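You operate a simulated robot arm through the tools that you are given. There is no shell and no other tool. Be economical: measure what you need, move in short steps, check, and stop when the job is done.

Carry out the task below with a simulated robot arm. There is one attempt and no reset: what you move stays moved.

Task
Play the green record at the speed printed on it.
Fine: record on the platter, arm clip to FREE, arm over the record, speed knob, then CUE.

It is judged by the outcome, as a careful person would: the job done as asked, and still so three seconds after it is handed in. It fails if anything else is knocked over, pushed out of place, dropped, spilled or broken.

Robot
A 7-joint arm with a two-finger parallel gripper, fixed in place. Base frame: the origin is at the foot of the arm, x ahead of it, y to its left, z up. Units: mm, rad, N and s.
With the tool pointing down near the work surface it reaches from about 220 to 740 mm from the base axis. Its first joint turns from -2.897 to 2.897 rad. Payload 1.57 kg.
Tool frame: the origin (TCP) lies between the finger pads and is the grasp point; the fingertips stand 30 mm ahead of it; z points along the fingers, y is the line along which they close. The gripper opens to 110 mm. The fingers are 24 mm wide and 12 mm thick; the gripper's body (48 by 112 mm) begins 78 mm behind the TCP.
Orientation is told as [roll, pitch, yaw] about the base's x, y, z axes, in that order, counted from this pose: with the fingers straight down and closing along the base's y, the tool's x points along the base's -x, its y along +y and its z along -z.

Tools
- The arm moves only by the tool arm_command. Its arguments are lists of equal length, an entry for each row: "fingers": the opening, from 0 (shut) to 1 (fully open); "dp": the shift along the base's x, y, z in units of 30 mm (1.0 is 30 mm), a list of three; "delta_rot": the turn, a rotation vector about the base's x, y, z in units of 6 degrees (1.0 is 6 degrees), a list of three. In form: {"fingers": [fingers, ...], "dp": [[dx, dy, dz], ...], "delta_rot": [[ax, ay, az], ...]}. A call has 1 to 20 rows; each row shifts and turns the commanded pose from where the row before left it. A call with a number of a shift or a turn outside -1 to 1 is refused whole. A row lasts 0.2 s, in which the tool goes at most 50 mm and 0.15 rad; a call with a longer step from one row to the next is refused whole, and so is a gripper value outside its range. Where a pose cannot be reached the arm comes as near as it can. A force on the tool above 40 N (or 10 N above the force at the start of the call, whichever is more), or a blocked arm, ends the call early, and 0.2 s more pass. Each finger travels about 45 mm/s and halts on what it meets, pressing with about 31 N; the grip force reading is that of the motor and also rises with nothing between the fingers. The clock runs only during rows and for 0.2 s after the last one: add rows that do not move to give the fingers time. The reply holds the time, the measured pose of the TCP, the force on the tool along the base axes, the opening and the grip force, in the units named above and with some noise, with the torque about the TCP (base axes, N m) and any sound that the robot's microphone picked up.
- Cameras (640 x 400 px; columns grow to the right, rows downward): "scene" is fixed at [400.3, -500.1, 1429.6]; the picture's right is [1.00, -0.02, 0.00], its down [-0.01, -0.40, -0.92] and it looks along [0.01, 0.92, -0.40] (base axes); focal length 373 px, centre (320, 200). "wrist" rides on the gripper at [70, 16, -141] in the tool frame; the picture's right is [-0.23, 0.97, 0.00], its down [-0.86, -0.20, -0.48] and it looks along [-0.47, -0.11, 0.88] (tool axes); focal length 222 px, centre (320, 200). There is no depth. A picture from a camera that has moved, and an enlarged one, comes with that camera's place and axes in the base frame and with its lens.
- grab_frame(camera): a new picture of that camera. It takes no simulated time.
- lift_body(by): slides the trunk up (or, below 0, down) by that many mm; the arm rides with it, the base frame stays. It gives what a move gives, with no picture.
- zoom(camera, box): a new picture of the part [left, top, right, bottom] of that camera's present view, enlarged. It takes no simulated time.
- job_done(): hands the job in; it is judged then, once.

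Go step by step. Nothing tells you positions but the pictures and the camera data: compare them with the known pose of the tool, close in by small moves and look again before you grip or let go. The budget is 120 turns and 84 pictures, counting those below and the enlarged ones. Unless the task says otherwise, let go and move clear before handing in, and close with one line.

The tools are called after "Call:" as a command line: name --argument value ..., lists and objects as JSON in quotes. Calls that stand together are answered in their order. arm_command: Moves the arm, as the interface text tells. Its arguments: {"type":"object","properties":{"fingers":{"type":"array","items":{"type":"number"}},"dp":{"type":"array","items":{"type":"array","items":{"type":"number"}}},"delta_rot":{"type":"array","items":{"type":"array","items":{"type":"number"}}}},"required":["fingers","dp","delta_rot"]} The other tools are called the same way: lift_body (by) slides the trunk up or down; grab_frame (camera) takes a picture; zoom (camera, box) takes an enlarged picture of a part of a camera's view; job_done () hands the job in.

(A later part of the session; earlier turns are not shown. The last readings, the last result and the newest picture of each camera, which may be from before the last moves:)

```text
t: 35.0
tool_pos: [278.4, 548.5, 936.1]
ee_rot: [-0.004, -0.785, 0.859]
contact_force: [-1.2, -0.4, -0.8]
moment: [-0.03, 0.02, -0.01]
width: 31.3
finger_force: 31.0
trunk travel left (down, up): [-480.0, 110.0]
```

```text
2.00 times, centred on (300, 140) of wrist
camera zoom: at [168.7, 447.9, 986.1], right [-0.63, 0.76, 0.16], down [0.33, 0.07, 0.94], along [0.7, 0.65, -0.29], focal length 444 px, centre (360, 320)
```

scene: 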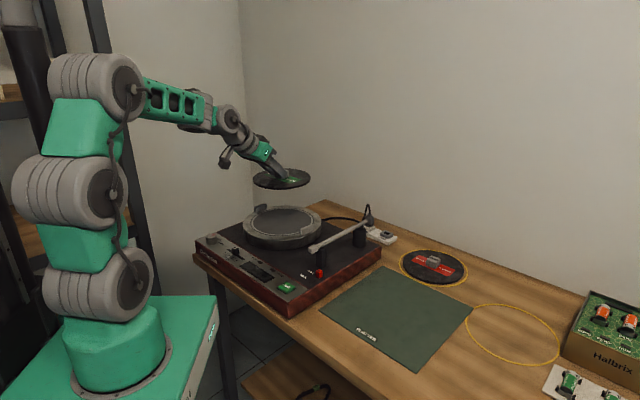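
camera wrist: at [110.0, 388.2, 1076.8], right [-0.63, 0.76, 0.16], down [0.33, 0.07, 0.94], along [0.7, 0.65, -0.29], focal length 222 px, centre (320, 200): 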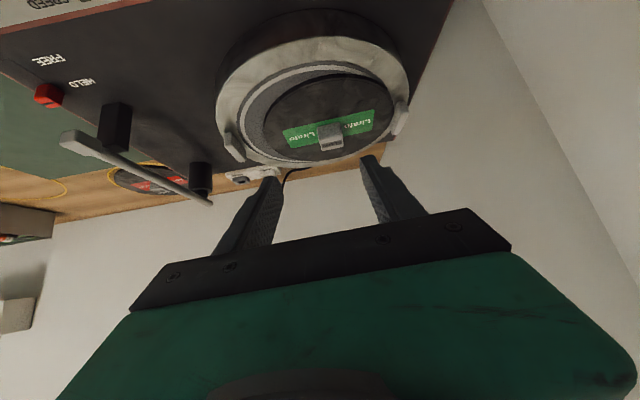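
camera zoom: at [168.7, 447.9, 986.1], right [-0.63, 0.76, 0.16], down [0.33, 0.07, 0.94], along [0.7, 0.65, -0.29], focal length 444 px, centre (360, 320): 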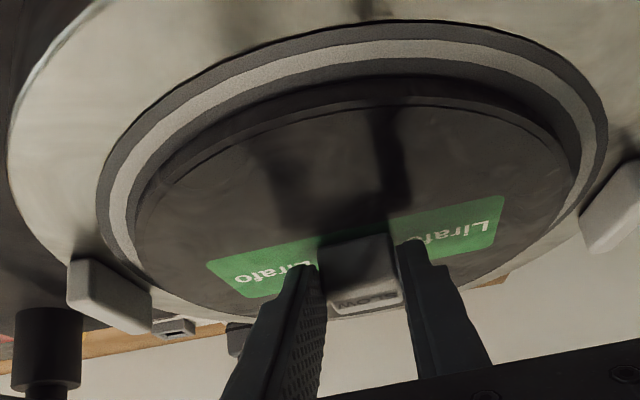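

Now concentric in both views. Lower to contact and open in tiny steps.

Call:
arm_command --fingers '[0.2, 0.2, 0.2]' --dp '[[0, 0.06, -0.07], [0, 0, -0.07], [0, 0, 0]]' --delta_rot '[[0, 0, 0], [0, 0, 0], [0, 0, 0]]'

Call:
arm_command --fingers '[0.28, 0.29, 0.3, 0.31, 0.32, 0.33]' --dp '[[0, 0, 0], [0, 0, 0], [0, 0, 0], [0, 0, 0], [0, 0, 0], [0, 0, 0]]' --delta_rot '[[0, 0, 0], [0, 0, 0], [0, 0, 0], [0, 0, 0], [0, 0, 0], [0, 0, 0]]'

Call:
zoom --camera "wrist" --box '[140, 40, 460, 240]'

```text
t: 35.8
tool_pos: [277.9, 551.1, 931.7]
ee_rot: [0.0, -0.786, 0.859]
contact_force: [0.8, -1.4, 5.0]
moment: [-0.37, 0.13, -0.03]
width: 31.2
finger_force: 30.6
trunk travel left (down, up): [-480.0, 110.0]
```

```text
t: 37.2
tool_pos: [278.9, 551.7, 931.1]
ee_rot: [-0.002, -0.784, 0.859]
contact_force: [0.5, 0.5, 0.0]
moment: [-0.02, 0.03, 0.01]
width: 36.2
finger_force: 0.2
trunk travel left (down, up): [-480.0, 110.0]
```

```text
2.00 times, centred on (300, 140) of wrist
camera zoom: at [168.8, 449.7, 981.6], right [-0.63, 0.76, 0.16], down [0.33, 0.07, 0.94], along [0.7, 0.65, -0.29], focal length 444 px, centre (360, 320)
```

zoom: 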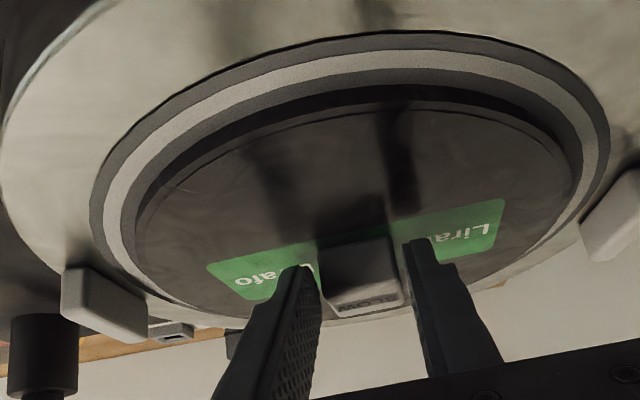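

Released with gaps both sides and still centred. Open a bit more and retreat.

Call:
arm_command --fingers '[0.4, 0.45, 0.5, 0.5, 0.5, 0.5, 0.5, 0.5, 0.5, 0.5]' --dp '[[0, 0, 0], [0, 0, 0], [0, 0, 0], [-0.1, -0.12, 0.3], [-0.3, -0.35, 0.5], [-0.4, -0.46, 0.6], [-0.4, -0.46, 0.6], [-0.4, -0.46, 0.6], [-0.4, -0.46, 0.6], [0, 0, 0.5]]' --delta_rot '[[0, 0, 0], [0, 0, 0], [0, 0, 0], [0, 0, 0], [0, 0, 0], [0, 0, 0], [0, 0, 0], [0, 0, 0], [0, 0, 0], [0, 0, 0]]'

Call:
zoom --camera "scene" --box '[236, 190, 332, 250]'

Call:
zoom --camera "scene" --box '[280, 200, 408, 300]'

```text
t: 39.4
tool_pos: [218.3, 482.4, 1042.2]
ee_rot: [0.001, -0.784, 0.857]
contact_force: [-0.7, 0.7, 0.1]
moment: [0.01, -0.02, 0.02]
width: 54.8
finger_force: 0.0
trunk travel left (down, up): [-480.0, 110.0]
```

```text
6.67 times, centred on (284, 220) of scene
camera zoom: at [400.3, -500.1, 1429.6], right [1.0, -0.02, 0.0], down [-0.01, -0.4, -0.92], along [0.01, 0.92, -0.4], focal length 2486 px, centre (560, 67)
```

zoom: 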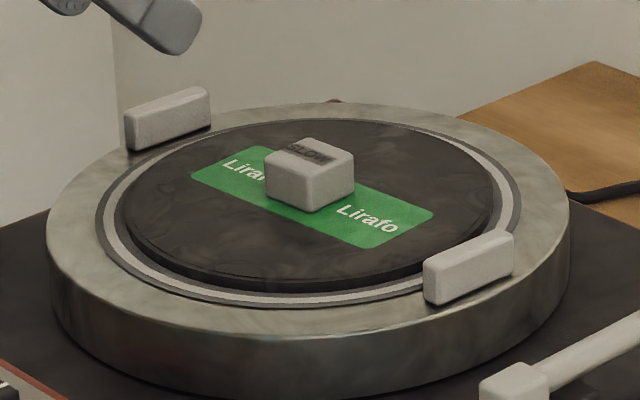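

```text
4.00 times, centred on (344, 250) of scene
camera zoom: at [400.3, -500.1, 1429.6], right [1.0, -0.02, 0.0], down [-0.01, -0.4, -0.92], along [0.01, 0.92, -0.4], focal length 1491 px, centre (224, 0)
```

zoom: 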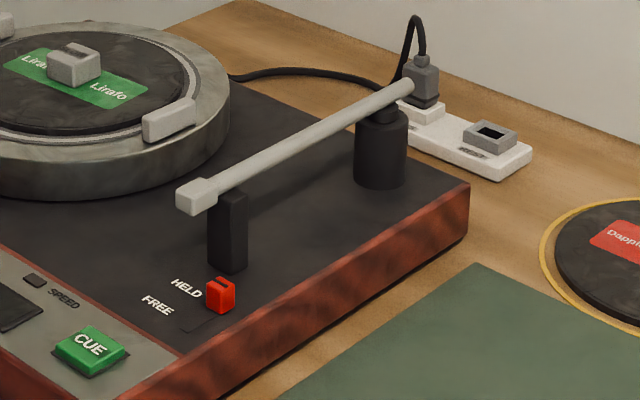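

The record is seated centrally. The red clip is near (406,316,865); I'll keep this tilted pose, move to behind/above it, and look.

Call:
arm_command --fingers '[0.3, 0.3, 0.3, 0.3, 0.3, 0.3, 0.3, 0.3, 0.3]' --dp '[[0.57, -0.75, -0.2], [0.57, -0.75, -0.2], [0.57, -0.75, -0.2], [0.57, -0.75, -0.2], [0.57, -0.75, -0.2], [0.57, -0.75, -0.2], [0.57, -0.75, -0.2], [0.57, -0.75, -0.2], [0.57, -0.75, -0.2]]' --delta_rot '[[0, 0, 0], [0, 0, 0], [0, 0, 0], [0, 0, 0], [0, 0, 0], [0, 0, 0], [0, 0, 0], [0, 0, 0], [0, 0, 0]]'

Call:
zoom --camera "wrist" --box '[120, 0, 520, 250]'

Call:
zoom --camera "scene" --box '[230, 180, 390, 300]'

```text
t: 41.4
tool_pos: [373.5, 279.2, 986.2]
ee_rot: [0.0, -0.787, 0.86]
contact_force: [0.3, -1.0, -0.1]
moment: [0.01, -0.01, 0.01]
width: 32.9
finger_force: 0.1
trunk travel left (down, up): [-480.0, 110.0]
```

```text
1.60 times, centred on (320, 125) of wrist
camera zoom: at [264.2, 177.5, 1037.3], right [-0.63, 0.76, 0.16], down [0.33, 0.07, 0.94], along [0.7, 0.65, -0.29], focal length 355 px, centre (320, 320)
```

zoom: 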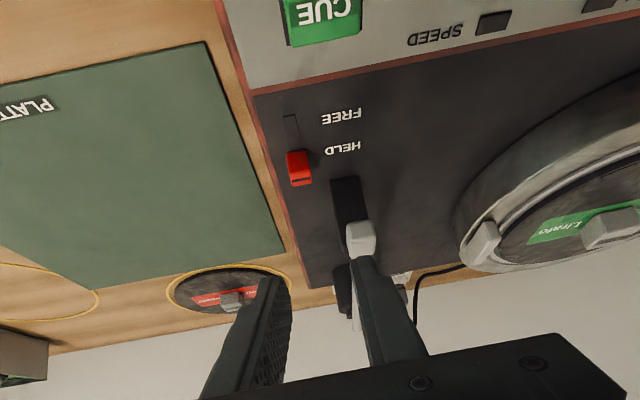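

```text
3.33 times, centred on (310, 240) of scene
camera zoom: at [400.3, -500.1, 1429.6], right [1.0, -0.02, 0.0], down [-0.01, -0.4, -0.92], along [0.01, 0.92, -0.4], focal length 1243 px, centre (353, 67)
```

zoom: 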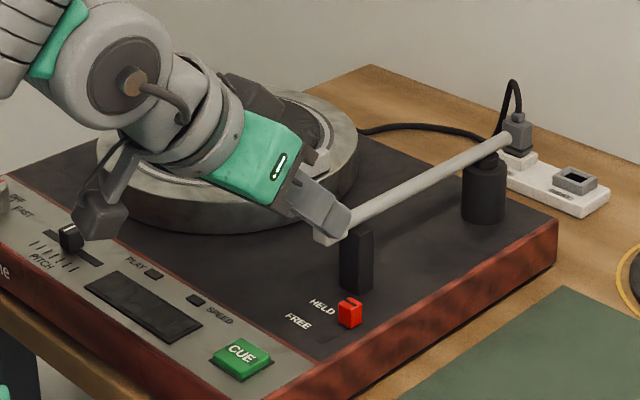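

The clip slot runs from the tab toward the front panel (FREE). I'll back off slightly, drop in front of the tonearm head, and look before sliding the fingers around the tab.

Call:
arm_command --fingers '[0.28, 0.28, 0.28, 0.28, 0.28]' --dp '[[-0.27, -0.43, 0], [0, 0, -0.8], [0, 0, -0.8], [0, 0, -0.8], [0, 0, -0.65]]' --delta_rot '[[0, 0, 0], [0, 0, 0], [0, 0, 0], [0, 0, 0], [0, 0, 0]]'

Call:
grab_frame --camera "wrist"

Call:
zoom --camera "scene" --box '[260, 210, 380, 300]'

```text
t: 42.6
tool_pos: [366.4, 266.4, 895.6]
ee_rot: [-0.002, -0.787, 0.859]
contact_force: [0.3, -0.4, 0.6]
moment: [-0.01, -0.01, 0.0]
width: 30.8
finger_force: 0.1
trunk travel left (down, up): [-480.0, 110.0]
```

```text
35 pictures are left
camera wrist: at [256.3, 164.8, 946.4], right [-0.63, 0.76, 0.16], down [0.32, 0.07, 0.94], along [0.7, 0.65, -0.29], focal length 222 px, centre (320, 200)
```

wrist: 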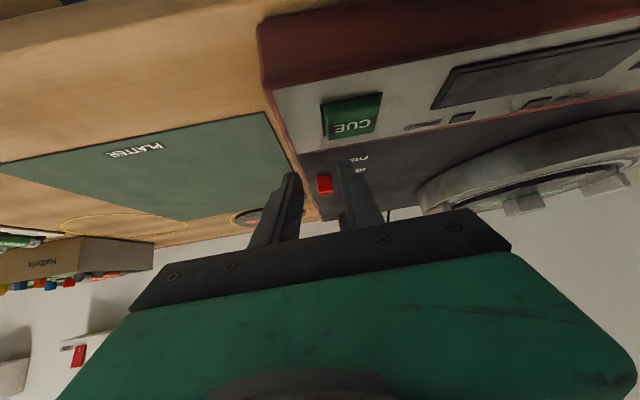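

```text
4.44 times, centred on (320, 255) of scene
camera zoom: at [400.3, -500.1, 1429.6], right [1.0, -0.02, 0.0], down [-0.01, -0.4, -0.92], along [0.01, 0.92, -0.4], focal length 1657 px, centre (320, -44)
```

zoom: 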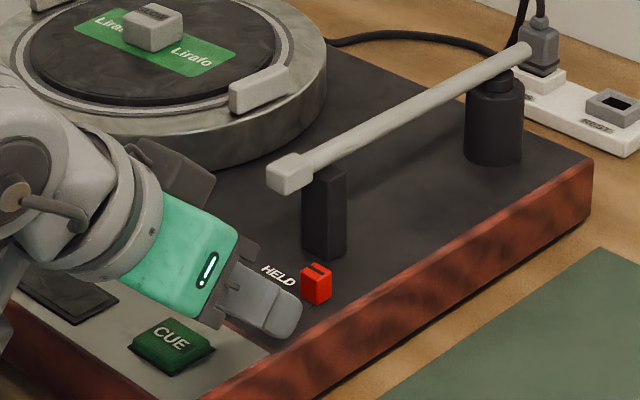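

The tab is aligned laterally, ~48 mm ahead. Sliding forward around it.

Call:
arm_command --fingers '[0.28, 0.28, 0.28, 0.28]' --dp '[[0.3, 0.35, 0], [0.3, 0.35, -0.05], [0.3, 0.35, -0.08], [0.13, 0.15, 0]]' --delta_rot '[[0, 0, 0], [0, 0, 0], [0, 0, 0], [0, 0, 0]]'

Call:
zoom --camera "wrist" --box '[220, 100, 420, 225]'

Call:
zoom --camera "scene" --box '[280, 230, 360, 290]'

```text
t: 43.6
tool_pos: [395.3, 302.4, 892.1]
ee_rot: [-0.002, -0.785, 0.859]
contact_force: [-0.2, 0.2, -0.2]
moment: [0.03, 0.0, -0.01]
width: 30.7
finger_force: 0.1
trunk travel left (down, up): [-480.0, 110.0]
```

```text
3.20 times, centred on (320, 162) of wrist
camera zoom: at [286.1, 201.8, 942.7], right [-0.63, 0.76, 0.16], down [0.33, 0.07, 0.94], along [0.7, 0.65, -0.29], focal length 711 px, centre (320, 320)
```

zoom: 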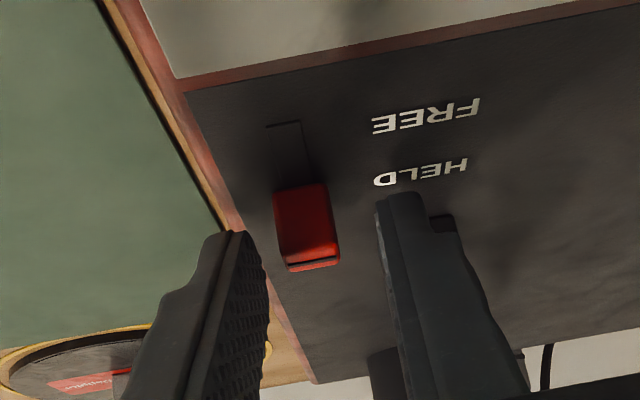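

```text
6.67 times, centred on (320, 260) of scene
camera zoom: at [400.3, -500.1, 1429.6], right [1.0, -0.02, 0.0], down [-0.01, -0.4, -0.92], along [0.01, 0.92, -0.4], focal length 2486 px, centre (320, -200)
```

zoom: 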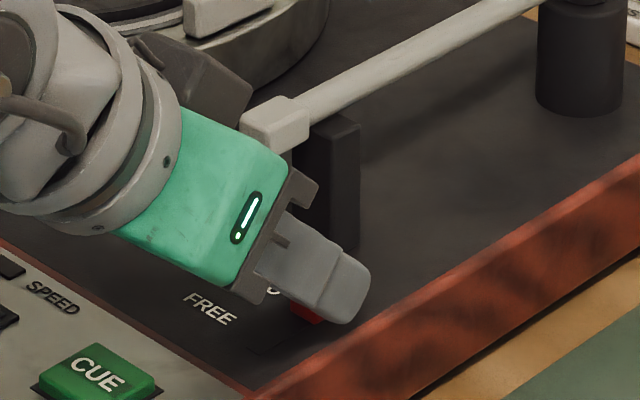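

Fingers straddle the tab. Nudge 5 mm forward and 1 mm down, then close.

Call:
arm_command --fingers '[0.28, 0.28, 0.15, 0.05, 0.03, 0.0, 0.0]' --dp '[[0.11, 0.12, -0.04], [0, 0, 0], [0, 0, 0], [0, 0, 0], [0, 0, 0], [0, 0, 0], [0, 0, 0]]' --delta_rot '[[0, 0, 0], [0, 0, 0], [0, 0, 0], [0, 0, 0], [0, 0, 0], [0, 0, 0], [0, 0, 0]]'

Call:
zoom --camera "wrist" --box '[220, 100, 420, 225]'

```text
t: 45.2
tool_pos: [400.8, 304.1, 889.8]
ee_rot: [-0.002, -0.785, 0.857]
contact_force: [7.9, -7.6, -1.1]
moment: [-0.11, -0.04, -0.59]
width: 14.9
finger_force: 31.0
trunk travel left (down, up): [-480.0, 110.0]
```

```text
3.20 times, centred on (320, 162) of wrist
camera zoom: at [290.7, 203.8, 941.1], right [-0.63, 0.76, 0.16], down [0.33, 0.07, 0.94], along [0.7, 0.65, -0.29], focal length 711 px, centre (320, 320)
```

zoom: 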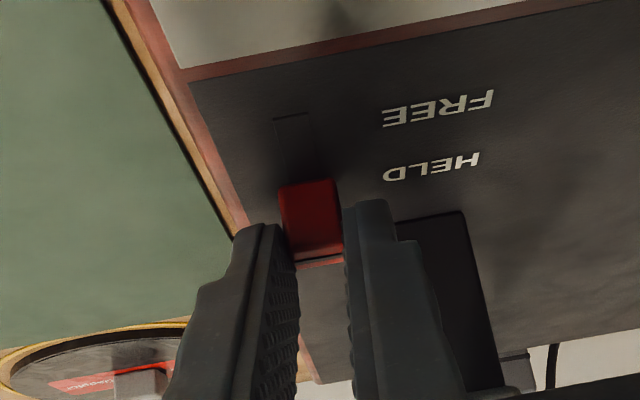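

Gripped the tab (15 mm). Dragging it toward FREE.

Call:
arm_command --fingers '[0, 0, 0, 0, 0, 0]' --dp '[[-0.09, -0.1, 0], [-0.1, -0.12, 0], [-0.1, -0.12, 0], [-0.1, -0.12, 0], [-0.1, -0.12, 0], [0, 0, 0]]' --delta_rot '[[0, 0, 0], [0, 0, 0], [0, 0, 0], [0, 0, 0], [0, 0, 0], [0, 0, 0]]'

Call:
zoom --camera "wrist" --box '[220, 100, 420, 225]'

```text
t: 46.6
tool_pos: [384.0, 288.0, 891.1]
ee_rot: [0.001, -0.781, 0.859]
contact_force: [5.3, -5.3, -7.1]
moment: [-0.3, 0.22, -0.48]
width: 14.7
finger_force: 30.8
trunk travel left (down, up): [-480.0, 110.0]
```

```text
3.20 times, centred on (320, 162) of wrist
camera zoom: at [274.7, 187.0, 941.4], right [-0.63, 0.76, 0.16], down [0.33, 0.07, 0.94], along [0.7, 0.65, -0.29], focal length 711 px, centre (320, 320)
```

zoom: 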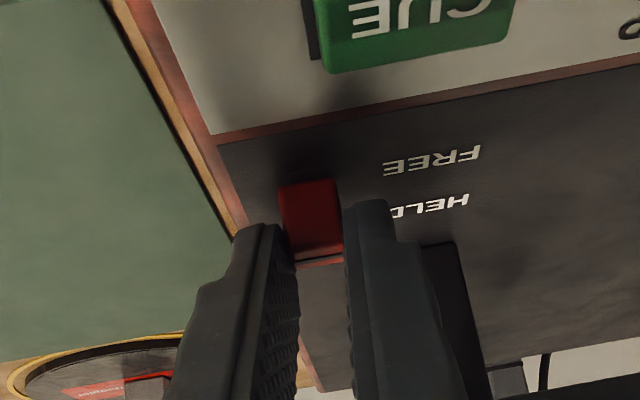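

Nearly at FREE. A few mm more to the stop.

Call:
arm_command --fingers '[0, 0, 0]' --dp '[[-0.08, -0.09, 0], [-0.06, -0.07, 0], [0, 0, 0]]' --delta_rot '[[0, 0, 0], [0, 0, 0], [0, 0, 0]]'

Call:
zoom --camera "wrist" --box '[220, 100, 420, 225]'

```text
t: 47.4
tool_pos: [381.4, 285.6, 891.8]
ee_rot: [0.001, -0.784, 0.857]
contact_force: [14.5, 17.4, -14.0]
moment: [0.4, -0.12, -0.39]
width: 14.8
finger_force: 30.4
trunk travel left (down, up): [-480.0, 110.0]
```

```text
3.20 times, centred on (320, 162) of wrist
camera zoom: at [272.3, 184.5, 941.8], right [-0.63, 0.76, 0.16], down [0.33, 0.07, 0.94], along [0.7, 0.65, -0.29], focal length 711 px, centre (320, 320)
```

zoom: 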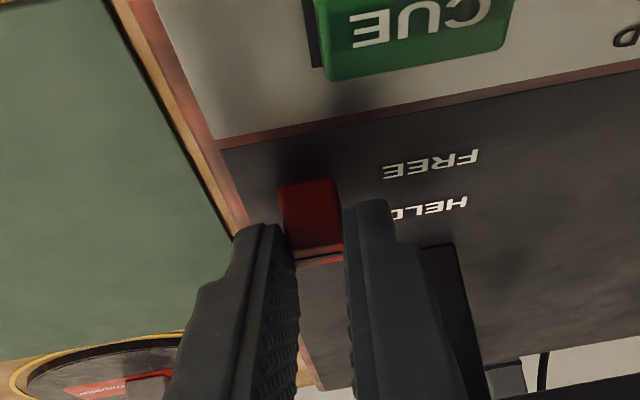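

The clip hit its end stop at FREE. Open and back off, then look at clip and tonearm.

Call:
arm_command --fingers '[0, 0.2, 0.28, 0.28, 0.28, 0.28, 0.28, 0.28, 0.28]' --dp '[[0.07, 0.08, 0], [0, 0, 0], [0, 0, 0], [0, 0, 0.1], [-0.2, -0.23, 0.4], [-0.4, -0.46, 0.6], [-0.4, -0.46, 0.6], [-0.2, -0.2, 0.9], [0, 0, 0.9]]' --delta_rot '[[0, 0, 0], [0, 0, 0], [0, 0, 0], [0, 0, 0], [0, 0, 0], [0, 0, 0], [0, 0, 0], [0, 0, 0], [0, 0, 0]]'

Call:
zoom --camera "scene" --box '[230, 190, 390, 300]'

Call:
grab_frame --camera "wrist"

```text
t: 49.4
tool_pos: [345.1, 243.5, 995.2]
ee_rot: [0.001, -0.784, 0.86]
contact_force: [-0.5, 0.5, 0.2]
moment: [0.0, 0.03, -0.04]
width: 30.9
finger_force: 0.1
trunk travel left (down, up): [-480.0, 110.0]
```

```text
3.64 times, centred on (310, 245) of scene
camera zoom: at [400.3, -500.1, 1429.6], right [1.0, -0.02, 0.0], down [-0.01, -0.4, -0.92], along [0.01, 0.92, -0.4], focal length 1356 px, centre (356, 36)
```

zoom: 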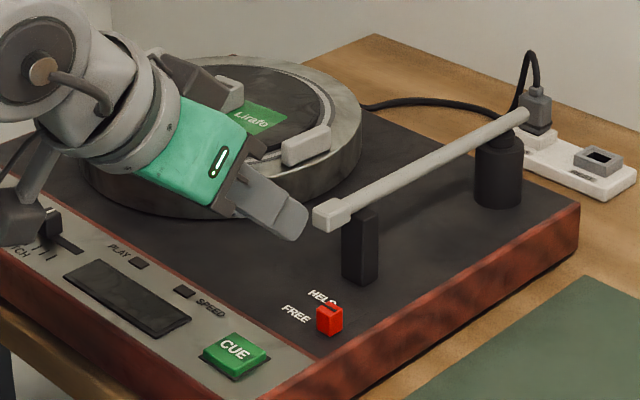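

```text
27 pictures are left
camera wrist: at [235.4, 142.9, 1046.1], right [-0.63, 0.76, 0.16], down [0.33, 0.07, 0.94], along [0.7, 0.65, -0.29], focal length 222 px, centre (320, 200)
```

wrist: 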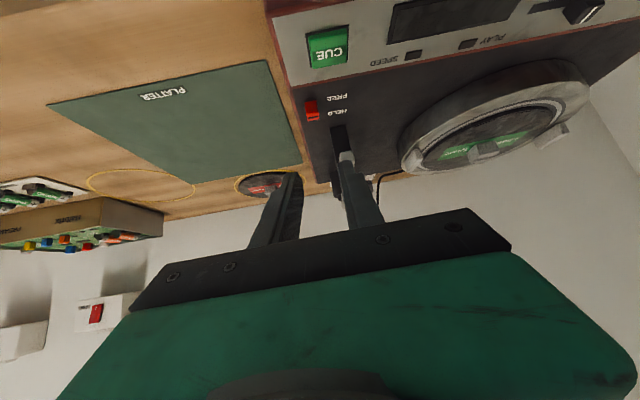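

The clip is at FREE. Next the tonearm: its head is at about (391,342,923), pivot near (528,471). I'll untilt the tool to vertical, go above the head with fingers ~45 mm open, and check.

Call:
arm_command --fingers '[0.4, 0.4, 0.4, 0.4, 0.4, 0.4, 0.4, 0.4, 0.4, 0.4, 0.4, 0.4]' --dp '[[0, 0, 0], [0, 0, 0], [0, 0, 0], [0, 0, 0], [0, 0, 0], [0, 0, 0], [0, 0, 0], [0, 0, 0], [0.38, 0.8, 0], [0.38, 0.8, 0], [0.38, 0.8, 0], [0.38, 0.85, -0.5]]' --delta_rot '[[-0.758, 0.652, 0], [-0.758, 0.652, 0], [-0.758, 0.652, 0], [-0.758, 0.652, 0], [-0.758, 0.652, 0], [-0.758, 0.652, 0], [-0.758, 0.652, 0], [-0.379, 0.326, 0], [0, 0, 0], [0, 0, 0], [0, 0, 0], [0, 0, 0]]'

Call:
grab_frame --camera "wrist"

Call:
zoom --camera "scene" --box '[270, 180, 398, 270]'

```text
t: 52.0
tool_pos: [391.5, 342.7, 981.9]
ee_rot: [-0.002, 0.002, 0.86]
contact_force: [0.2, -0.1, -0.7]
moment: [0.03, 0.0, -0.02]
width: 44.0
finger_force: 0.0
trunk travel left (down, up): [-480.0, 110.0]
```

```text
26 pictures are left
camera wrist: at [334.8, 302.0, 1123.2], right [-0.59, 0.81, 0.0], down [0.71, 0.52, 0.48], along [0.39, 0.28, -0.88], focal length 222 px, centre (320, 200)
```

wrist: 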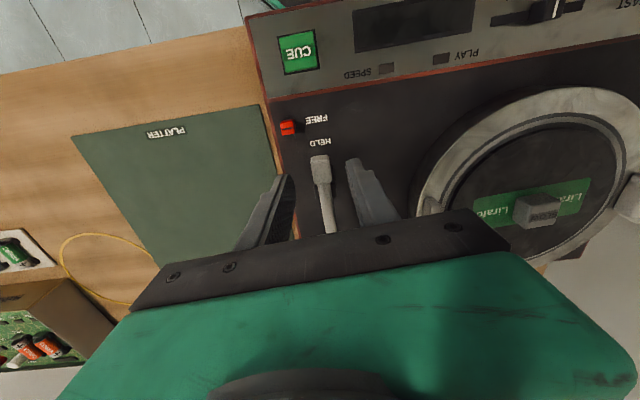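

```text
4.44 times, centred on (334, 225) of scene
camera zoom: at [400.3, -500.1, 1429.6], right [1.0, -0.02, 0.0], down [-0.01, -0.4, -0.92], along [0.01, 0.92, -0.4], focal length 1657 px, centre (258, 89)
```

zoom: 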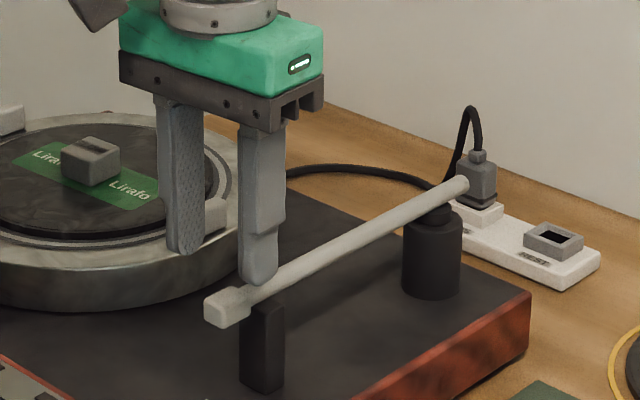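

The tube is centred between the fingers. I'll lower around the head and check.

Call:
arm_command --fingers '[0.4, 0.4, 0.4]' --dp '[[0.09, 0.1, -0.4], [0, 0, -0.5], [0, 0, -0.33]]' --delta_rot '[[0, 0, 0], [0, 0, 0], [0, 0, 0]]'

Call:
zoom --camera "scene" --box '[270, 180, 398, 270]'

```text
t: 52.8
tool_pos: [394.8, 344.8, 945.5]
ee_rot: [-0.003, 0.001, 0.859]
contact_force: [0.6, 0.4, 0.1]
moment: [0.03, 0.01, 0.0]
width: 43.8
finger_force: 0.0
trunk travel left (down, up): [-480.0, 110.0]
```

```text
4.44 times, centred on (334, 225) of scene
camera zoom: at [400.3, -500.1, 1429.6], right [1.0, -0.02, 0.0], down [-0.01, -0.4, -0.92], along [0.01, 0.92, -0.4], focal length 1657 px, centre (258, 89)
```

zoom: 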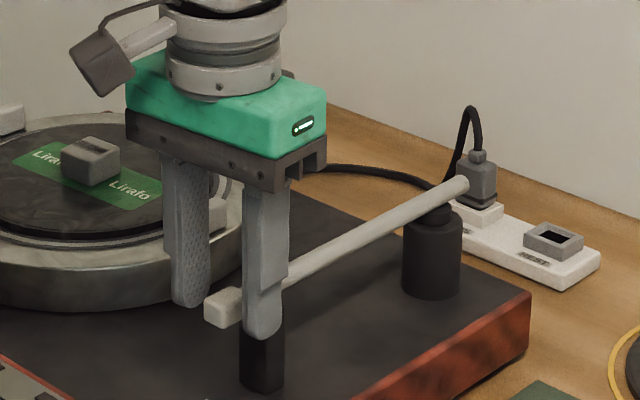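

Fingers straddle the tube. I'll raise 5 mm so the tips clear the rest post, then sweep the first half of the arc.

Call:
arm_command --fingers '[0.4, 0.4, 0.4, 0.4, 0.4, 0.4, 0.4, 0.4, 0.4, 0.4, 0.4, 0.4, 0.4, 0.4, 0.4, 0.4]' --dp '[[0, 0, 0.17], [-0.148, 0.157, 0], [-0.143, 0.162, 0], [-0.137, 0.167, 0], [-0.131, 0.172, 0], [-0.125, 0.177, 0], [-0.119, 0.181, 0], [-0.112, 0.185, 0], [-0.106, 0.189, 0], [-0.099, 0.192, 0], [-0.092, 0.196, 0], [-0.086, 0.199, 0], [-0.079, 0.202, 0], [-0.072, 0.204, 0], [-0.064, 0.207, 0], [-0.057, 0.209, 0]]' --delta_rot '[[0, 0, 0], [0, 0, -0.333], [0, 0, -0.333], [0, 0, -0.333], [0, 0, -0.333], [0, 0, -0.333], [0, 0, -0.333], [0, 0, -0.333], [0, 0, -0.333], [0, 0, -0.333], [0, 0, -0.333], [0, 0, -0.333], [0, 0, -0.333], [0, 0, -0.333], [0, 0, -0.333], [0, 0, -0.333]]'

Call:
zoom --camera "scene" --box '[230, 170, 390, 290]'

```text
t: 56.2
tool_pos: [347.1, 429.8, 949.2]
ee_rot: [-0.002, 0.004, 0.335]
contact_force: [-0.4, -0.2, 1.0]
moment: [-0.01, -0.02, 0.01]
width: 43.6
finger_force: 0.0
trunk travel left (down, up): [-480.0, 110.0]
```

```text
3.33 times, centred on (310, 230) of scene
camera zoom: at [400.3, -500.1, 1429.6], right [1.0, -0.02, 0.0], down [-0.01, -0.4, -0.92], along [0.01, 0.92, -0.4], focal length 1243 px, centre (353, 100)
```

zoom: 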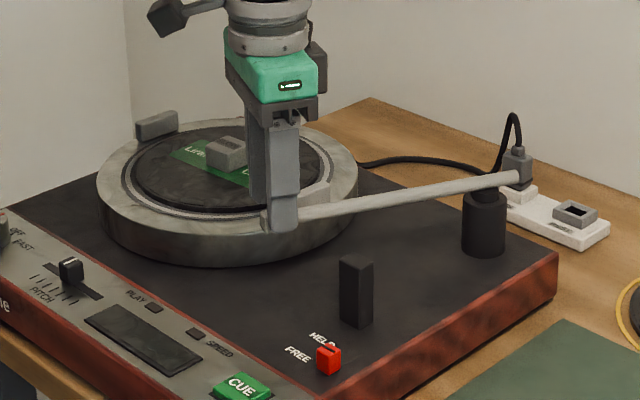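

The arm follows. Continue the second part of the arc over the record.

Call:
arm_command --fingers '[0.4, 0.4, 0.4, 0.4, 0.4, 0.4, 0.4, 0.4, 0.4, 0.4, 0.4, 0.4]' --dp '[[-0.05, 0.21, 0.04], [-0.042, 0.212, 0], [-0.035, 0.213, 0], [-0.027, 0.214, 0], [-0.02, 0.215, 0], [-0.012, 0.216, 0], [-0.005, 0.216, 0], [0.003, 0.216, 0], [0.01, 0.216, 0], [0.018, 0.215, 0], [0.025, 0.215, 0], [0.033, 0.214, 0]]' --delta_rot '[[0, 0, -0.333], [0, 0, -0.333], [0, 0, -0.333], [0, 0, -0.333], [0, 0, -0.333], [0, 0, -0.333], [0, 0, -0.333], [0, 0, -0.333], [0, 0, -0.333], [0, 0, -0.333], [0, 0, -0.333], [0, 0, -0.333]]'

Call:
zoom --camera "scene" --box '[230, 170, 390, 290]'

Call:
grab_frame --camera "wrist"

```text
t: 58.8
tool_pos: [344.6, 508.8, 951.2]
ee_rot: [-0.002, 0.002, -0.084]
contact_force: [-0.1, 0.0, 0.0]
moment: [0.0, 0.04, -0.01]
width: 44.0
finger_force: 0.1
trunk travel left (down, up): [-480.0, 110.0]
```

```text
3.33 times, centred on (310, 230) of scene
camera zoom: at [400.3, -500.1, 1429.6], right [1.0, -0.02, 0.0], down [-0.01, -0.4, -0.92], along [0.01, 0.92, -0.4], focal length 1243 px, centre (353, 100)
```

zoom: 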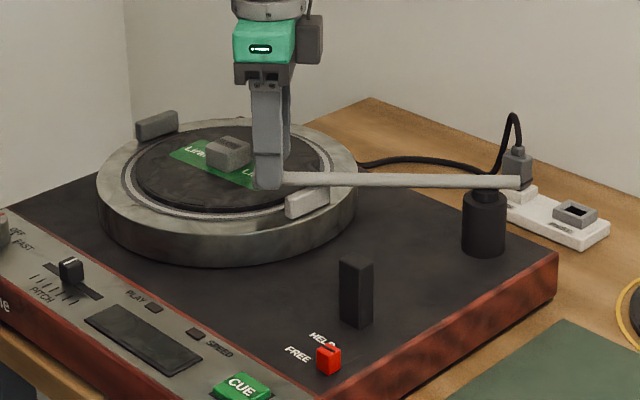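

```text
21 pictures are left
camera wrist: at [276.3, 530.8, 1092.3], right [0.31, 0.95, 0.0], down [0.84, -0.27, 0.48], along [0.45, -0.15, -0.88], focal length 222 px, centre (320, 200)
```

wrist: 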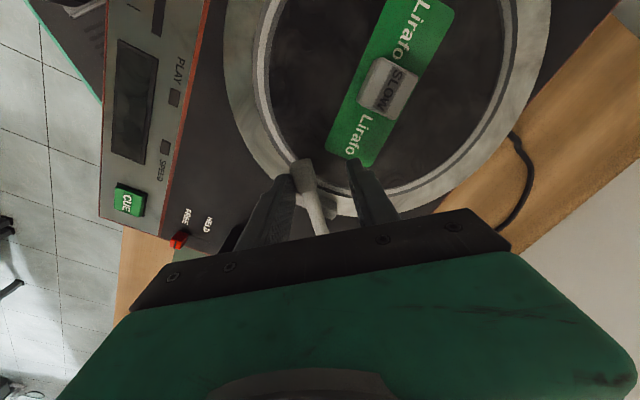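

The head is right at the record's edge (~79 mm of 88). I'll go ~14 mm further in, then back the fingers off slightly and rise clear.

Call:
arm_command --fingers '[0.4, 0.4, 0.4, 0.4]' --dp '[[0.04, 0.212, 0], [0.047, 0.21, 0], [0.015, 0.06, 0], [0, 0, 0]]' --delta_rot '[[0, 0, -0.333], [0, 0, -0.333], [0, 0, -0.1], [0, 0, 0]]'

Call:
arm_command --fingers '[0.45, 0.5, 0.5, 0.5, 0.5, 0.5, 0.5, 0.5]' --dp '[[0, -0.1, 0], [0, -0.1, 0], [0, 0, 0.4], [0, 0, 0.8], [0, 0, 0.9], [0, 0, 0.9], [-0.5, 0, 0.5], [-0.5, 0, 0.5]]' --delta_rot '[[0, 0, 0], [0, 0, 0], [0, 0, 0], [0, 0, 0], [0, 0, 0], [0, 0, 0], [0, 0, 0], [0, 0, 0]]'

Call:
grab_frame --camera "wrist"

Call:
zoom --camera "scene" --box '[190, 180, 390, 305]'

```text
t: 59.8
tool_pos: [346.7, 520.9, 950.7]
ee_rot: [-0.001, 0.003, -0.163]
contact_force: [0.7, 0.2, -0.3]
moment: [0.02, 0.01, 0.02]
width: 43.9
finger_force: 0.0
trunk travel left (down, up): [-480.0, 110.0]
```

```text
t: 61.6
tool_pos: [314.9, 515.5, 1070.1]
ee_rot: [-0.004, 0.001, -0.16]
contact_force: [-0.8, 0.0, 0.0]
moment: [-0.01, 0.02, 0.02]
width: 55.0
finger_force: 0.0
trunk travel left (down, up): [-480.0, 110.0]
```

```text
20 pictures are left
camera wrist: at [249.5, 544.2, 1210.9], right [0.38, 0.92, 0.0], down [0.81, -0.33, 0.48], along [0.44, -0.18, -0.88], focal length 222 px, centre (320, 200)
```

wrist: 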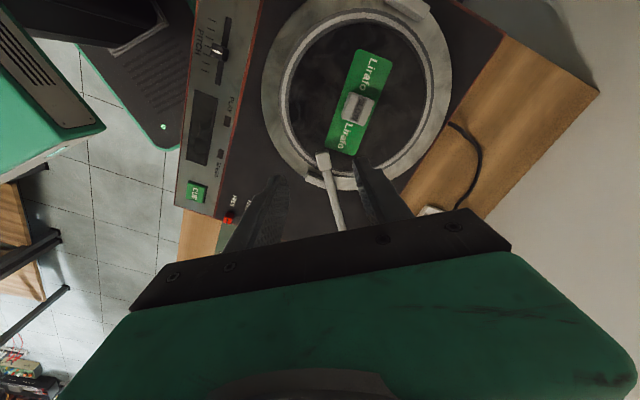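

```text
3.20 times, centred on (290, 242) of scene
camera zoom: at [400.3, -500.1, 1429.6], right [1.0, -0.02, 0.0], down [-0.01, -0.4, -0.92], along [0.01, 0.92, -0.4], focal length 1193 px, centre (416, 64)
```

zoom: 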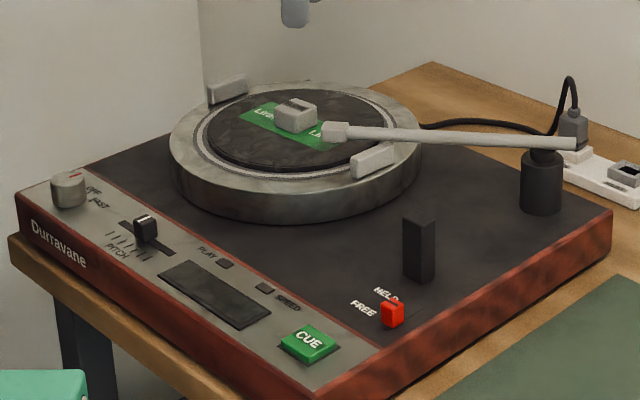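

The tonearm head is over the record (~73 mm from centre, record radius 88). Next the speed knob near (84,492,875); moving above it for a look.

Call:
arm_command --fingers '[0.6, 0.6, 0.6, 0.6, 0.6, 0.6, 0.6, 0.6]' --dp '[[-0.96, -0.1, 0], [-0.96, -0.1, 0], [-0.96, -0.1, 0], [-0.96, -0.1, 0], [-0.96, -0.1, -0.4], [-0.96, -0.1, -0.8], [-0.96, -0.1, -0.9], [-0.96, -0.1, -0.9]]' --delta_rot '[[0, 0, 0], [0, 0, 0], [0, 0, 0], [0, 0, 0], [0, 0, 0], [0, 0, 0], [0, 0, 0], [0, 0, 0]]'

Call:
zoom --camera "wrist" --box '[200, 80, 440, 230]'

Call:
zoom --camera "scene" --box '[180, 190, 276, 280]'

```text
t: 63.4
tool_pos: [85.6, 493.6, 979.3]
ee_rot: [-0.002, 0.001, -0.163]
contact_force: [-0.1, 0.5, -0.2]
moment: [-0.01, 0.03, -0.01]
width: 66.1
finger_force: 0.1
trunk travel left (down, up): [-480.0, 110.0]
```

```text
2.67 times, centred on (320, 155) of wrist
camera zoom: at [20.1, 522.5, 1120.9], right [0.38, 0.92, 0.0], down [0.81, -0.33, 0.48], along [0.44, -0.18, -0.88], focal length 592 px, centre (320, 320)
```

zoom: 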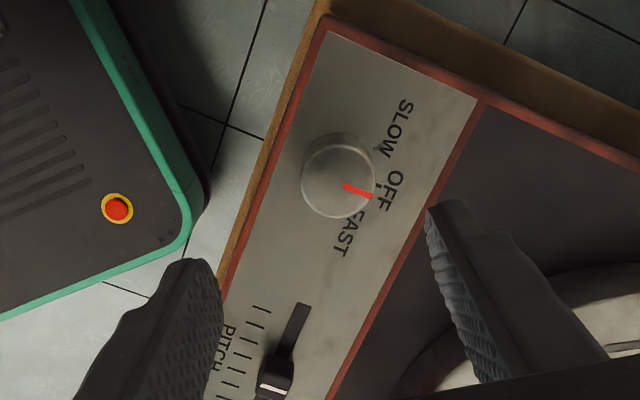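

```text
4.44 times, centred on (228, 235) of scene
camera zoom: at [400.3, -500.1, 1429.6], right [1.0, -0.02, 0.0], down [-0.01, -0.4, -0.92], along [0.01, 0.92, -0.4], focal length 1657 px, centre (729, 44)
```

zoom: 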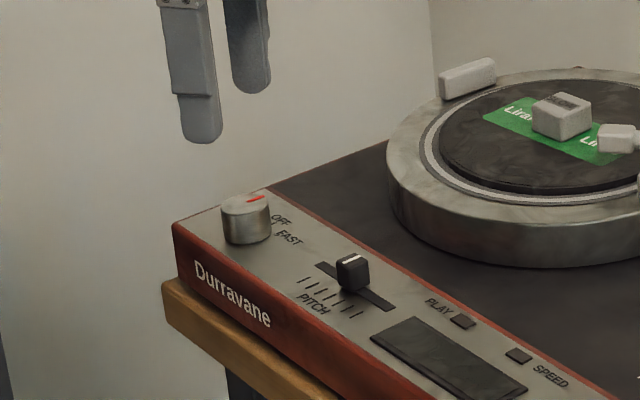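

The knob points at OFF; SLOW is ~45° counter-clockwise (seen from above). Knob centre is ~(83,503), top z≈877. Lowering partway to verify alignment.

Call:
arm_command --fingers '[0.55, 0.55, 0.55, 0.55]' --dp '[[-0.08, 0.3, -0.5], [0, 0, -0.7], [0, 0, -0.6], [0, 0, -0.3]]' --delta_rot '[[0, 0, 0], [0, 0, 0], [0, 0, 0], [0, 0, 0]]'

Call:
zoom --camera "wrist" --box '[200, 80, 440, 230]'

Call:
zoom --camera "scene" --box '[190, 200, 270, 270]'

```text
t: 64.4
tool_pos: [82.7, 501.8, 917.3]
ee_rot: [-0.002, 0.002, -0.162]
contact_force: [0.1, -0.6, 0.9]
moment: [-0.01, -0.03, -0.01]
width: 60.4
finger_force: 0.0
trunk travel left (down, up): [-480.0, 110.0]
```

```text
2.67 times, centred on (320, 155) of wrist
camera zoom: at [17.3, 529.8, 1058.2], right [0.38, 0.92, 0.0], down [0.81, -0.33, 0.48], along [0.44, -0.18, -0.88], focal length 592 px, centre (320, 320)
```

zoom: 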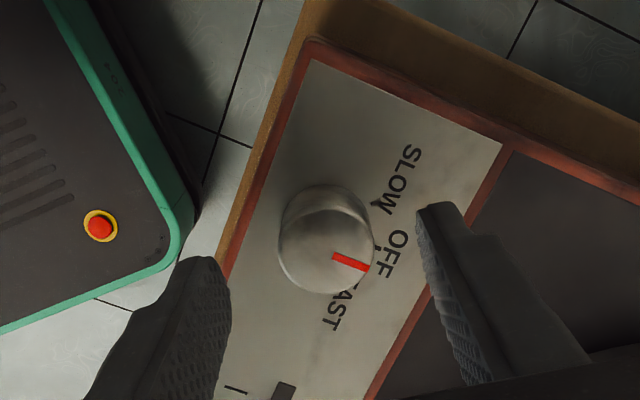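

```text
5.71 times, centred on (230, 235) of scene
camera zoom: at [400.3, -500.1, 1429.6], right [1.0, -0.02, 0.0], down [-0.01, -0.4, -0.92], along [0.01, 0.92, -0.4], focal length 2130 px, centre (834, 0)
```

zoom: 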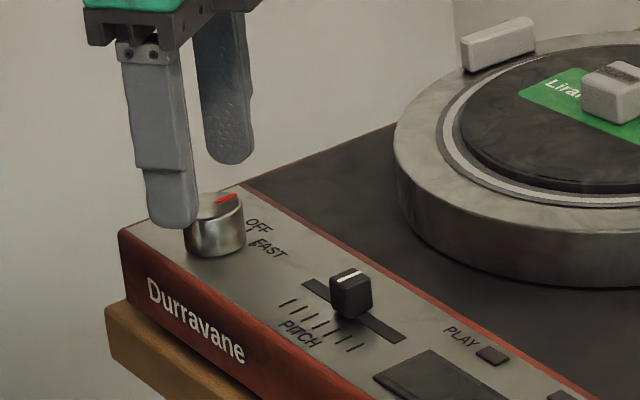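

Aligned within ~3 mm. Lower around the knob and grip.

Call:
arm_command --fingers '[0.55, 0.55, 0.55, 0.4, 0.3, 0.2, 0.15, 0.15]' --dp '[[0.06, 0.09, -0.3], [0, 0, -0.4], [0, 0, -0.1], [0, 0, 0], [0, 0, 0], [0, 0, 0], [0, 0, 0], [0, 0, 0]]' --delta_rot '[[0, 0, 0], [0, 0, 0], [0, 0, 0], [0, 0, 0], [0, 0, 0], [0, 0, 0], [0, 0, 0], [0, 0, 0]]'

Call:
zoom --camera "wrist" --box '[200, 80, 440, 230]'

```text
t: 66.2
tool_pos: [85.9, 502.3, 893.4]
ee_rot: [-0.005, 0.0, -0.164]
contact_force: [-0.2, -10.9, -0.6]
moment: [-0.34, -0.12, -0.02]
width: 31.2
finger_force: 37.3
trunk travel left (down, up): [-480.0, 110.0]
```

```text
2.67 times, centred on (320, 155) of wrist
camera zoom: at [19.9, 531.4, 1034.7], right [0.38, 0.92, 0.0], down [0.81, -0.33, 0.48], along [0.44, -0.19, -0.88], focal length 592 px, centre (320, 320)
```

zoom: 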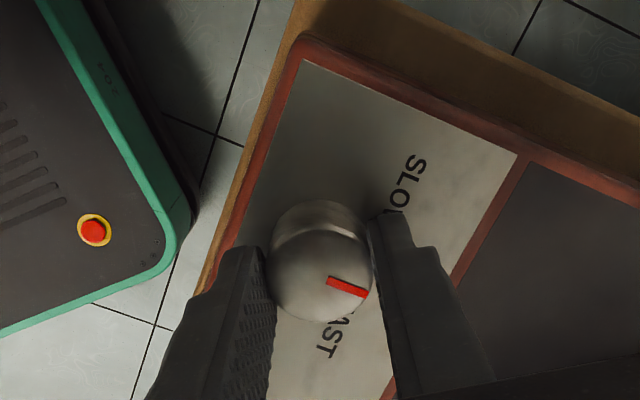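

Knob gripped. Turning +45° toward SLOW.

Call:
arm_command --fingers '[0.15, 0.15, 0.15, 0.15, 0.15, 0.15, 0.15, 0.15, 0.15, 0.15]' --dp '[[0, -0.06, 0], [0, 0, 0], [0, 0, 0], [0, 0, 0], [0, 0, 0], [0, 0, 0], [0, 0, 0], [0, 0, 0], [0, 0, 0], [0, 0, 0]]' --delta_rot '[[0, 0, 0], [0, 0, 0.9], [0, 0, 0.9], [0, 0, 0.9], [0, 0, 0.9], [0, 0, 0.9], [0, 0, 0.9], [0, 0, 0.9], [0, 0, 0.9], [0, 0, 0.3]]'

Call:
grab_frame --camera "wrist"

Call:
zoom --camera "scene" --box '[190, 180, 350, 300]'

```text
t: 68.4
tool_pos: [85.2, 503.2, 893.5]
ee_rot: [-0.003, 0.002, 0.625]
contact_force: [-3.5, -0.3, -4.0]
moment: [0.82, -0.44, 0.01]
width: 31.2
finger_force: 39.8
trunk travel left (down, up): [-480.0, 110.0]
```

```text
13 pictures are left
camera wrist: at [19.5, 477.0, 1034.8], right [-0.39, 0.92, 0.0], down [0.81, 0.34, 0.48], along [0.44, 0.18, -0.88], focal length 222 px, centre (320, 200)
```

wrist: 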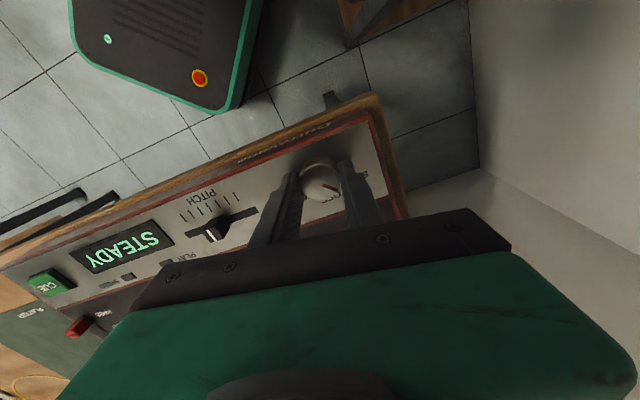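

```text
3.33 times, centred on (270, 240) of scene
camera zoom: at [400.3, -500.1, 1429.6], right [1.0, -0.02, 0.0], down [-0.01, -0.4, -0.92], along [0.01, 0.92, -0.4], focal length 1243 px, centre (487, 67)
```

zoom: 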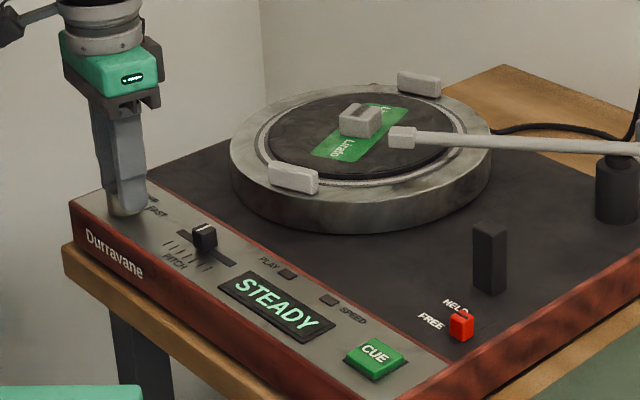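

The platter is turning and the display reads STEADY. Release the knob, rise, and verify its position.

Call:
arm_command --fingers '[0.3, 0.4, 0.5, 0.55, 0.55, 0.55, 0.55, 0.55, 0.55]' --dp '[[0, 0, 0], [0, 0, 0], [0, 0, 0], [0, 0, 0], [0, 0, 0.5], [0, 0, 0.8], [0, 0, 0.8], [0, 0, 0.8], [0, 0, 0.3]]' --delta_rot '[[0, 0, 0], [0, 0, 0], [0, 0, 0], [0, 0, 0], [0, 0, 0], [0, 0, 0], [0, 0, 0], [0, 0, 0], [0, 0, 0]]'

Call:
zoom --camera "wrist" --box '[0, 40, 400, 240]'

```text
t: 70.4
tool_pos: [85.1, 500.9, 990.8]
ee_rot: [-0.001, 0.004, 0.624]
contact_force: [0.4, 0.4, -0.1]
moment: [-0.01, 0.0, -0.02]
width: 60.4
finger_force: 0.1
trunk travel left (down, up): [-480.0, 110.0]
```

```text
1.60 times, centred on (200, 140) of wrist
camera zoom: at [19.5, 475.6, 1131.5], right [-0.38, 0.92, 0.0], down [0.81, 0.34, 0.48], along [0.44, 0.18, -0.88], focal length 355 px, centre (512, 296)
```

zoom: 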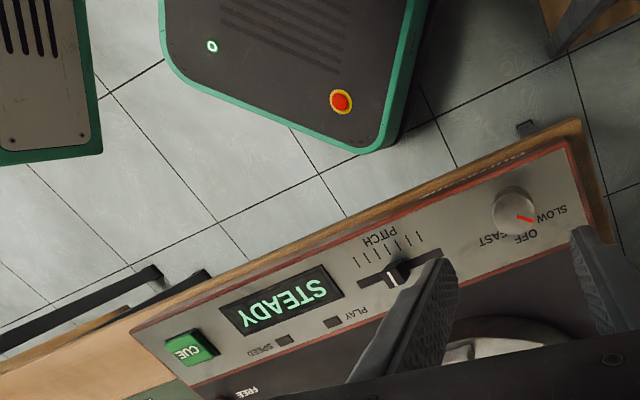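

Knob is at SLOW. Now go above the CUE button (~(321,269)) with fingers shut.

Call:
arm_command --fingers '[0.4, 0.2, 0.1, 0, 0, 0, 0, 0, 0, 0]' --dp '[[0.79, -0.77, 0], [0.79, -0.77, 0], [0.79, -0.77, 0], [0.79, -0.77, 0], [0.79, -0.77, 0], [0.79, -0.77, 0], [0.79, -0.77, 0], [0.79, -0.77, -0.5], [0.79, -0.77, -0.6], [0.79, -0.77, -0.6]]' --delta_rot '[[0, 0, 0], [0, 0, 0], [0, 0, 0], [0, 0, 0], [0, 0, 0], [0, 0, 0], [0, 0, 0], [0, 0, 0], [0, 0, 0], [0, 0, 0]]'

Call:
zoom --camera "wrist" --box '[200, 60, 440, 210]'

Call:
zoom --camera "scene" --box '[230, 180, 370, 300]'

```text
t: 72.6
tool_pos: [322.3, 271.2, 940.6]
ee_rot: [-0.001, 0.003, 0.624]
contact_force: [-0.6, 0.5, 0.0]
moment: [-0.01, 0.01, 0.03]
width: 0.0
finger_force: 20.9
trunk travel left (down, up): [-480.0, 110.0]
```

```text
2.67 times, centred on (320, 135) of wrist
camera zoom: at [256.6, 246.2, 1082.2], right [-0.38, 0.92, 0.0], down [0.81, 0.34, 0.48], along [0.44, 0.18, -0.88], focal length 592 px, centre (320, 373)
```

zoom: 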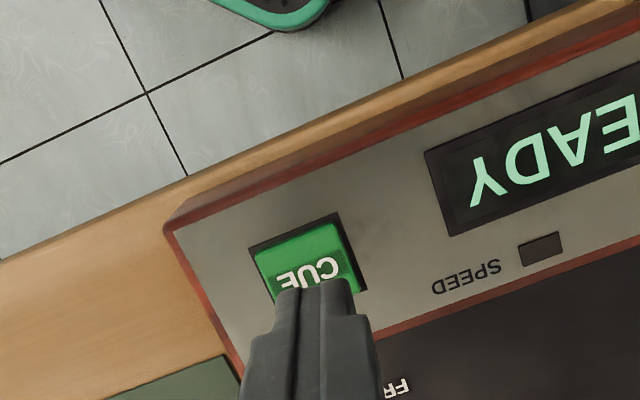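

```text
3.33 times, centred on (300, 240) of scene
camera zoom: at [400.3, -500.1, 1429.6], right [1.0, -0.02, 0.0], down [-0.01, -0.4, -0.92], along [0.01, 0.92, -0.4], focal length 1243 px, centre (387, 67)
```

zoom: 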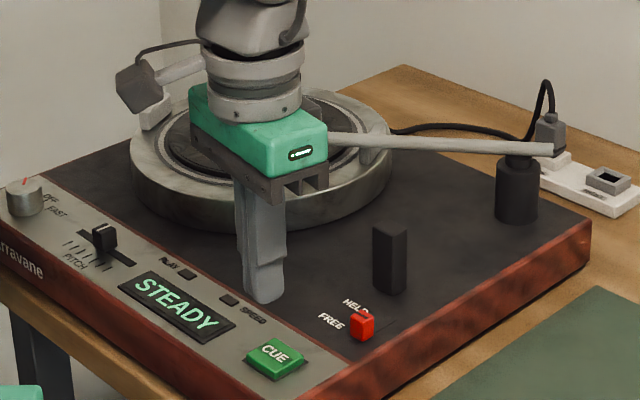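

The fingertip projects onto the CUE button. Descend and press gently.

Call:
arm_command --fingers '[0, 0, 0, 0, 0, 0, 0]' --dp '[[0, -0.1, -0.6], [0, 0, -0.5], [0, 0, -0.15], [0, 0, -0.1], [0, 0, -0.1], [0, 0, -0.08], [0, 0, -0.08]]' --delta_rot '[[0, 0, 0], [0, 0, 0], [0, 0, 0], [0, 0, 0], [0, 0, 0], [0, 0, 0], [0, 0, 0]]'

```text
t: 74.2
tool_pos: [323.1, 267.7, 891.5]
ee_rot: [-0.001, 0.001, 0.623]
contact_force: [0.9, -0.3, 0.3]
moment: [0.03, -0.07, -0.01]
width: 0.1
finger_force: 21.2
trunk travel left (down, up): [-480.0, 110.0]
```

No contact yet at tip z≈861; continue in small steps.

Call:
arm_command --fingers '[0, 0, 0, 0]' --dp '[[0, 0, -0.08], [0, 0, -0.08], [0, 0, -0.08], [0, 0, 0]]' --delta_rot '[[0, 0, 0], [0, 0, 0], [0, 0, 0], [0, 0, 0]]'

Call:
zoom --camera "scene" --box '[230, 180, 390, 300]'

```text
t: 75.2
tool_pos: [323.2, 267.4, 885.1]
ee_rot: [-0.003, -0.001, 0.62]
contact_force: [-0.1, -5.9, 20.4]
moment: [-0.17, 0.01, -0.02]
width: 0.0
finger_force: 21.6
trunk travel left (down, up): [-480.0, 110.0]
heard: click
```

```text
3.33 times, centred on (310, 240) of scene
camera zoom: at [400.3, -500.1, 1429.6], right [1.0, -0.02, 0.0], down [-0.01, -0.4, -0.92], along [0.01, 0.92, -0.4], focal length 1243 px, centre (353, 67)
```

zoom: 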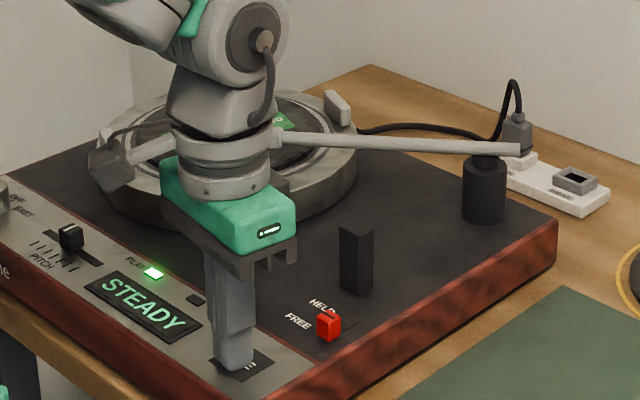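

The button clicked and the PLAY lamp is lit. I'll lift clear and check that it stays playing.

Call:
arm_command --fingers '[0, 0, 0, 0, 0, 0, 0, 0, 0, 0]' --dp '[[0, 0, 0.3], [0, 0, 0.7], [0, 0, 0.9], [0, 0, 0.9], [-0.4, -0.5, 0.9], [-0.4, -0.5, 0.9], [-0.4, -0.5, 0.9], [-0.4, -0.5, 0], [0, 0, 0], [0, 0, 0]]' --delta_rot '[[0, 0, 0], [0, 0, 0], [0, 0, 0], [0, 0, 0], [0, 0, 0], [0, 0, 0], [0, 0, 0], [0, 0, 0], [0, 0, 0], [0, 0, 0]]'

Call:
grab_frame --camera "scene"

Call:
zoom --camera "scene" --box '[190, 180, 390, 305]'

```text
t: 77.4
tool_pos: [275.3, 206.5, 1049.7]
ee_rot: [-0.001, 0.003, 0.622]
contact_force: [-0.1, 0.1, -0.1]
moment: [0.02, 0.02, -0.01]
width: 0.0
finger_force: 21.2
trunk travel left (down, up): [-480.0, 110.0]
```

```text
7 pictures are left
```

scene: 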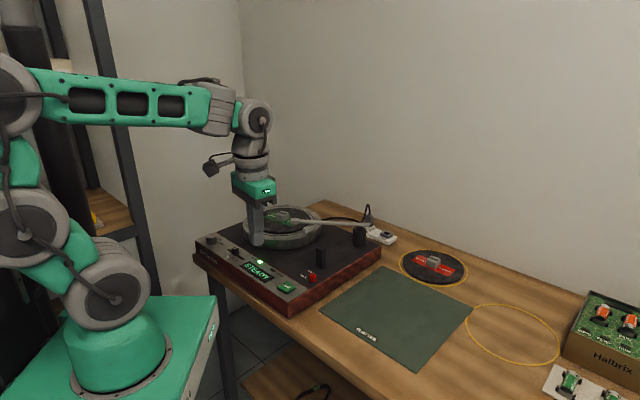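

```text
3.20 times, centred on (290, 242) of scene
camera zoom: at [400.3, -500.1, 1429.6], right [1.0, -0.02, 0.0], down [-0.01, -0.4, -0.92], along [0.01, 0.92, -0.4], focal length 1193 px, centre (416, 64)
```

zoom: 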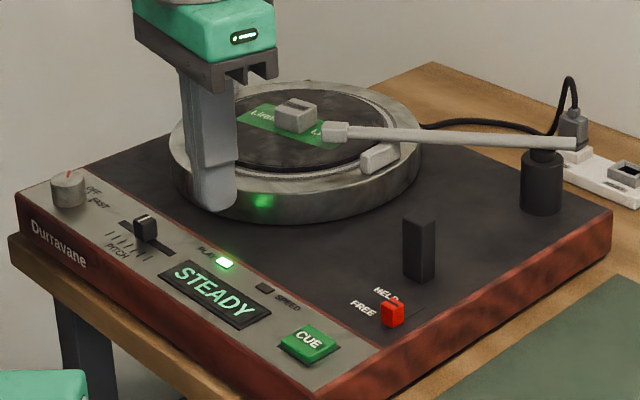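

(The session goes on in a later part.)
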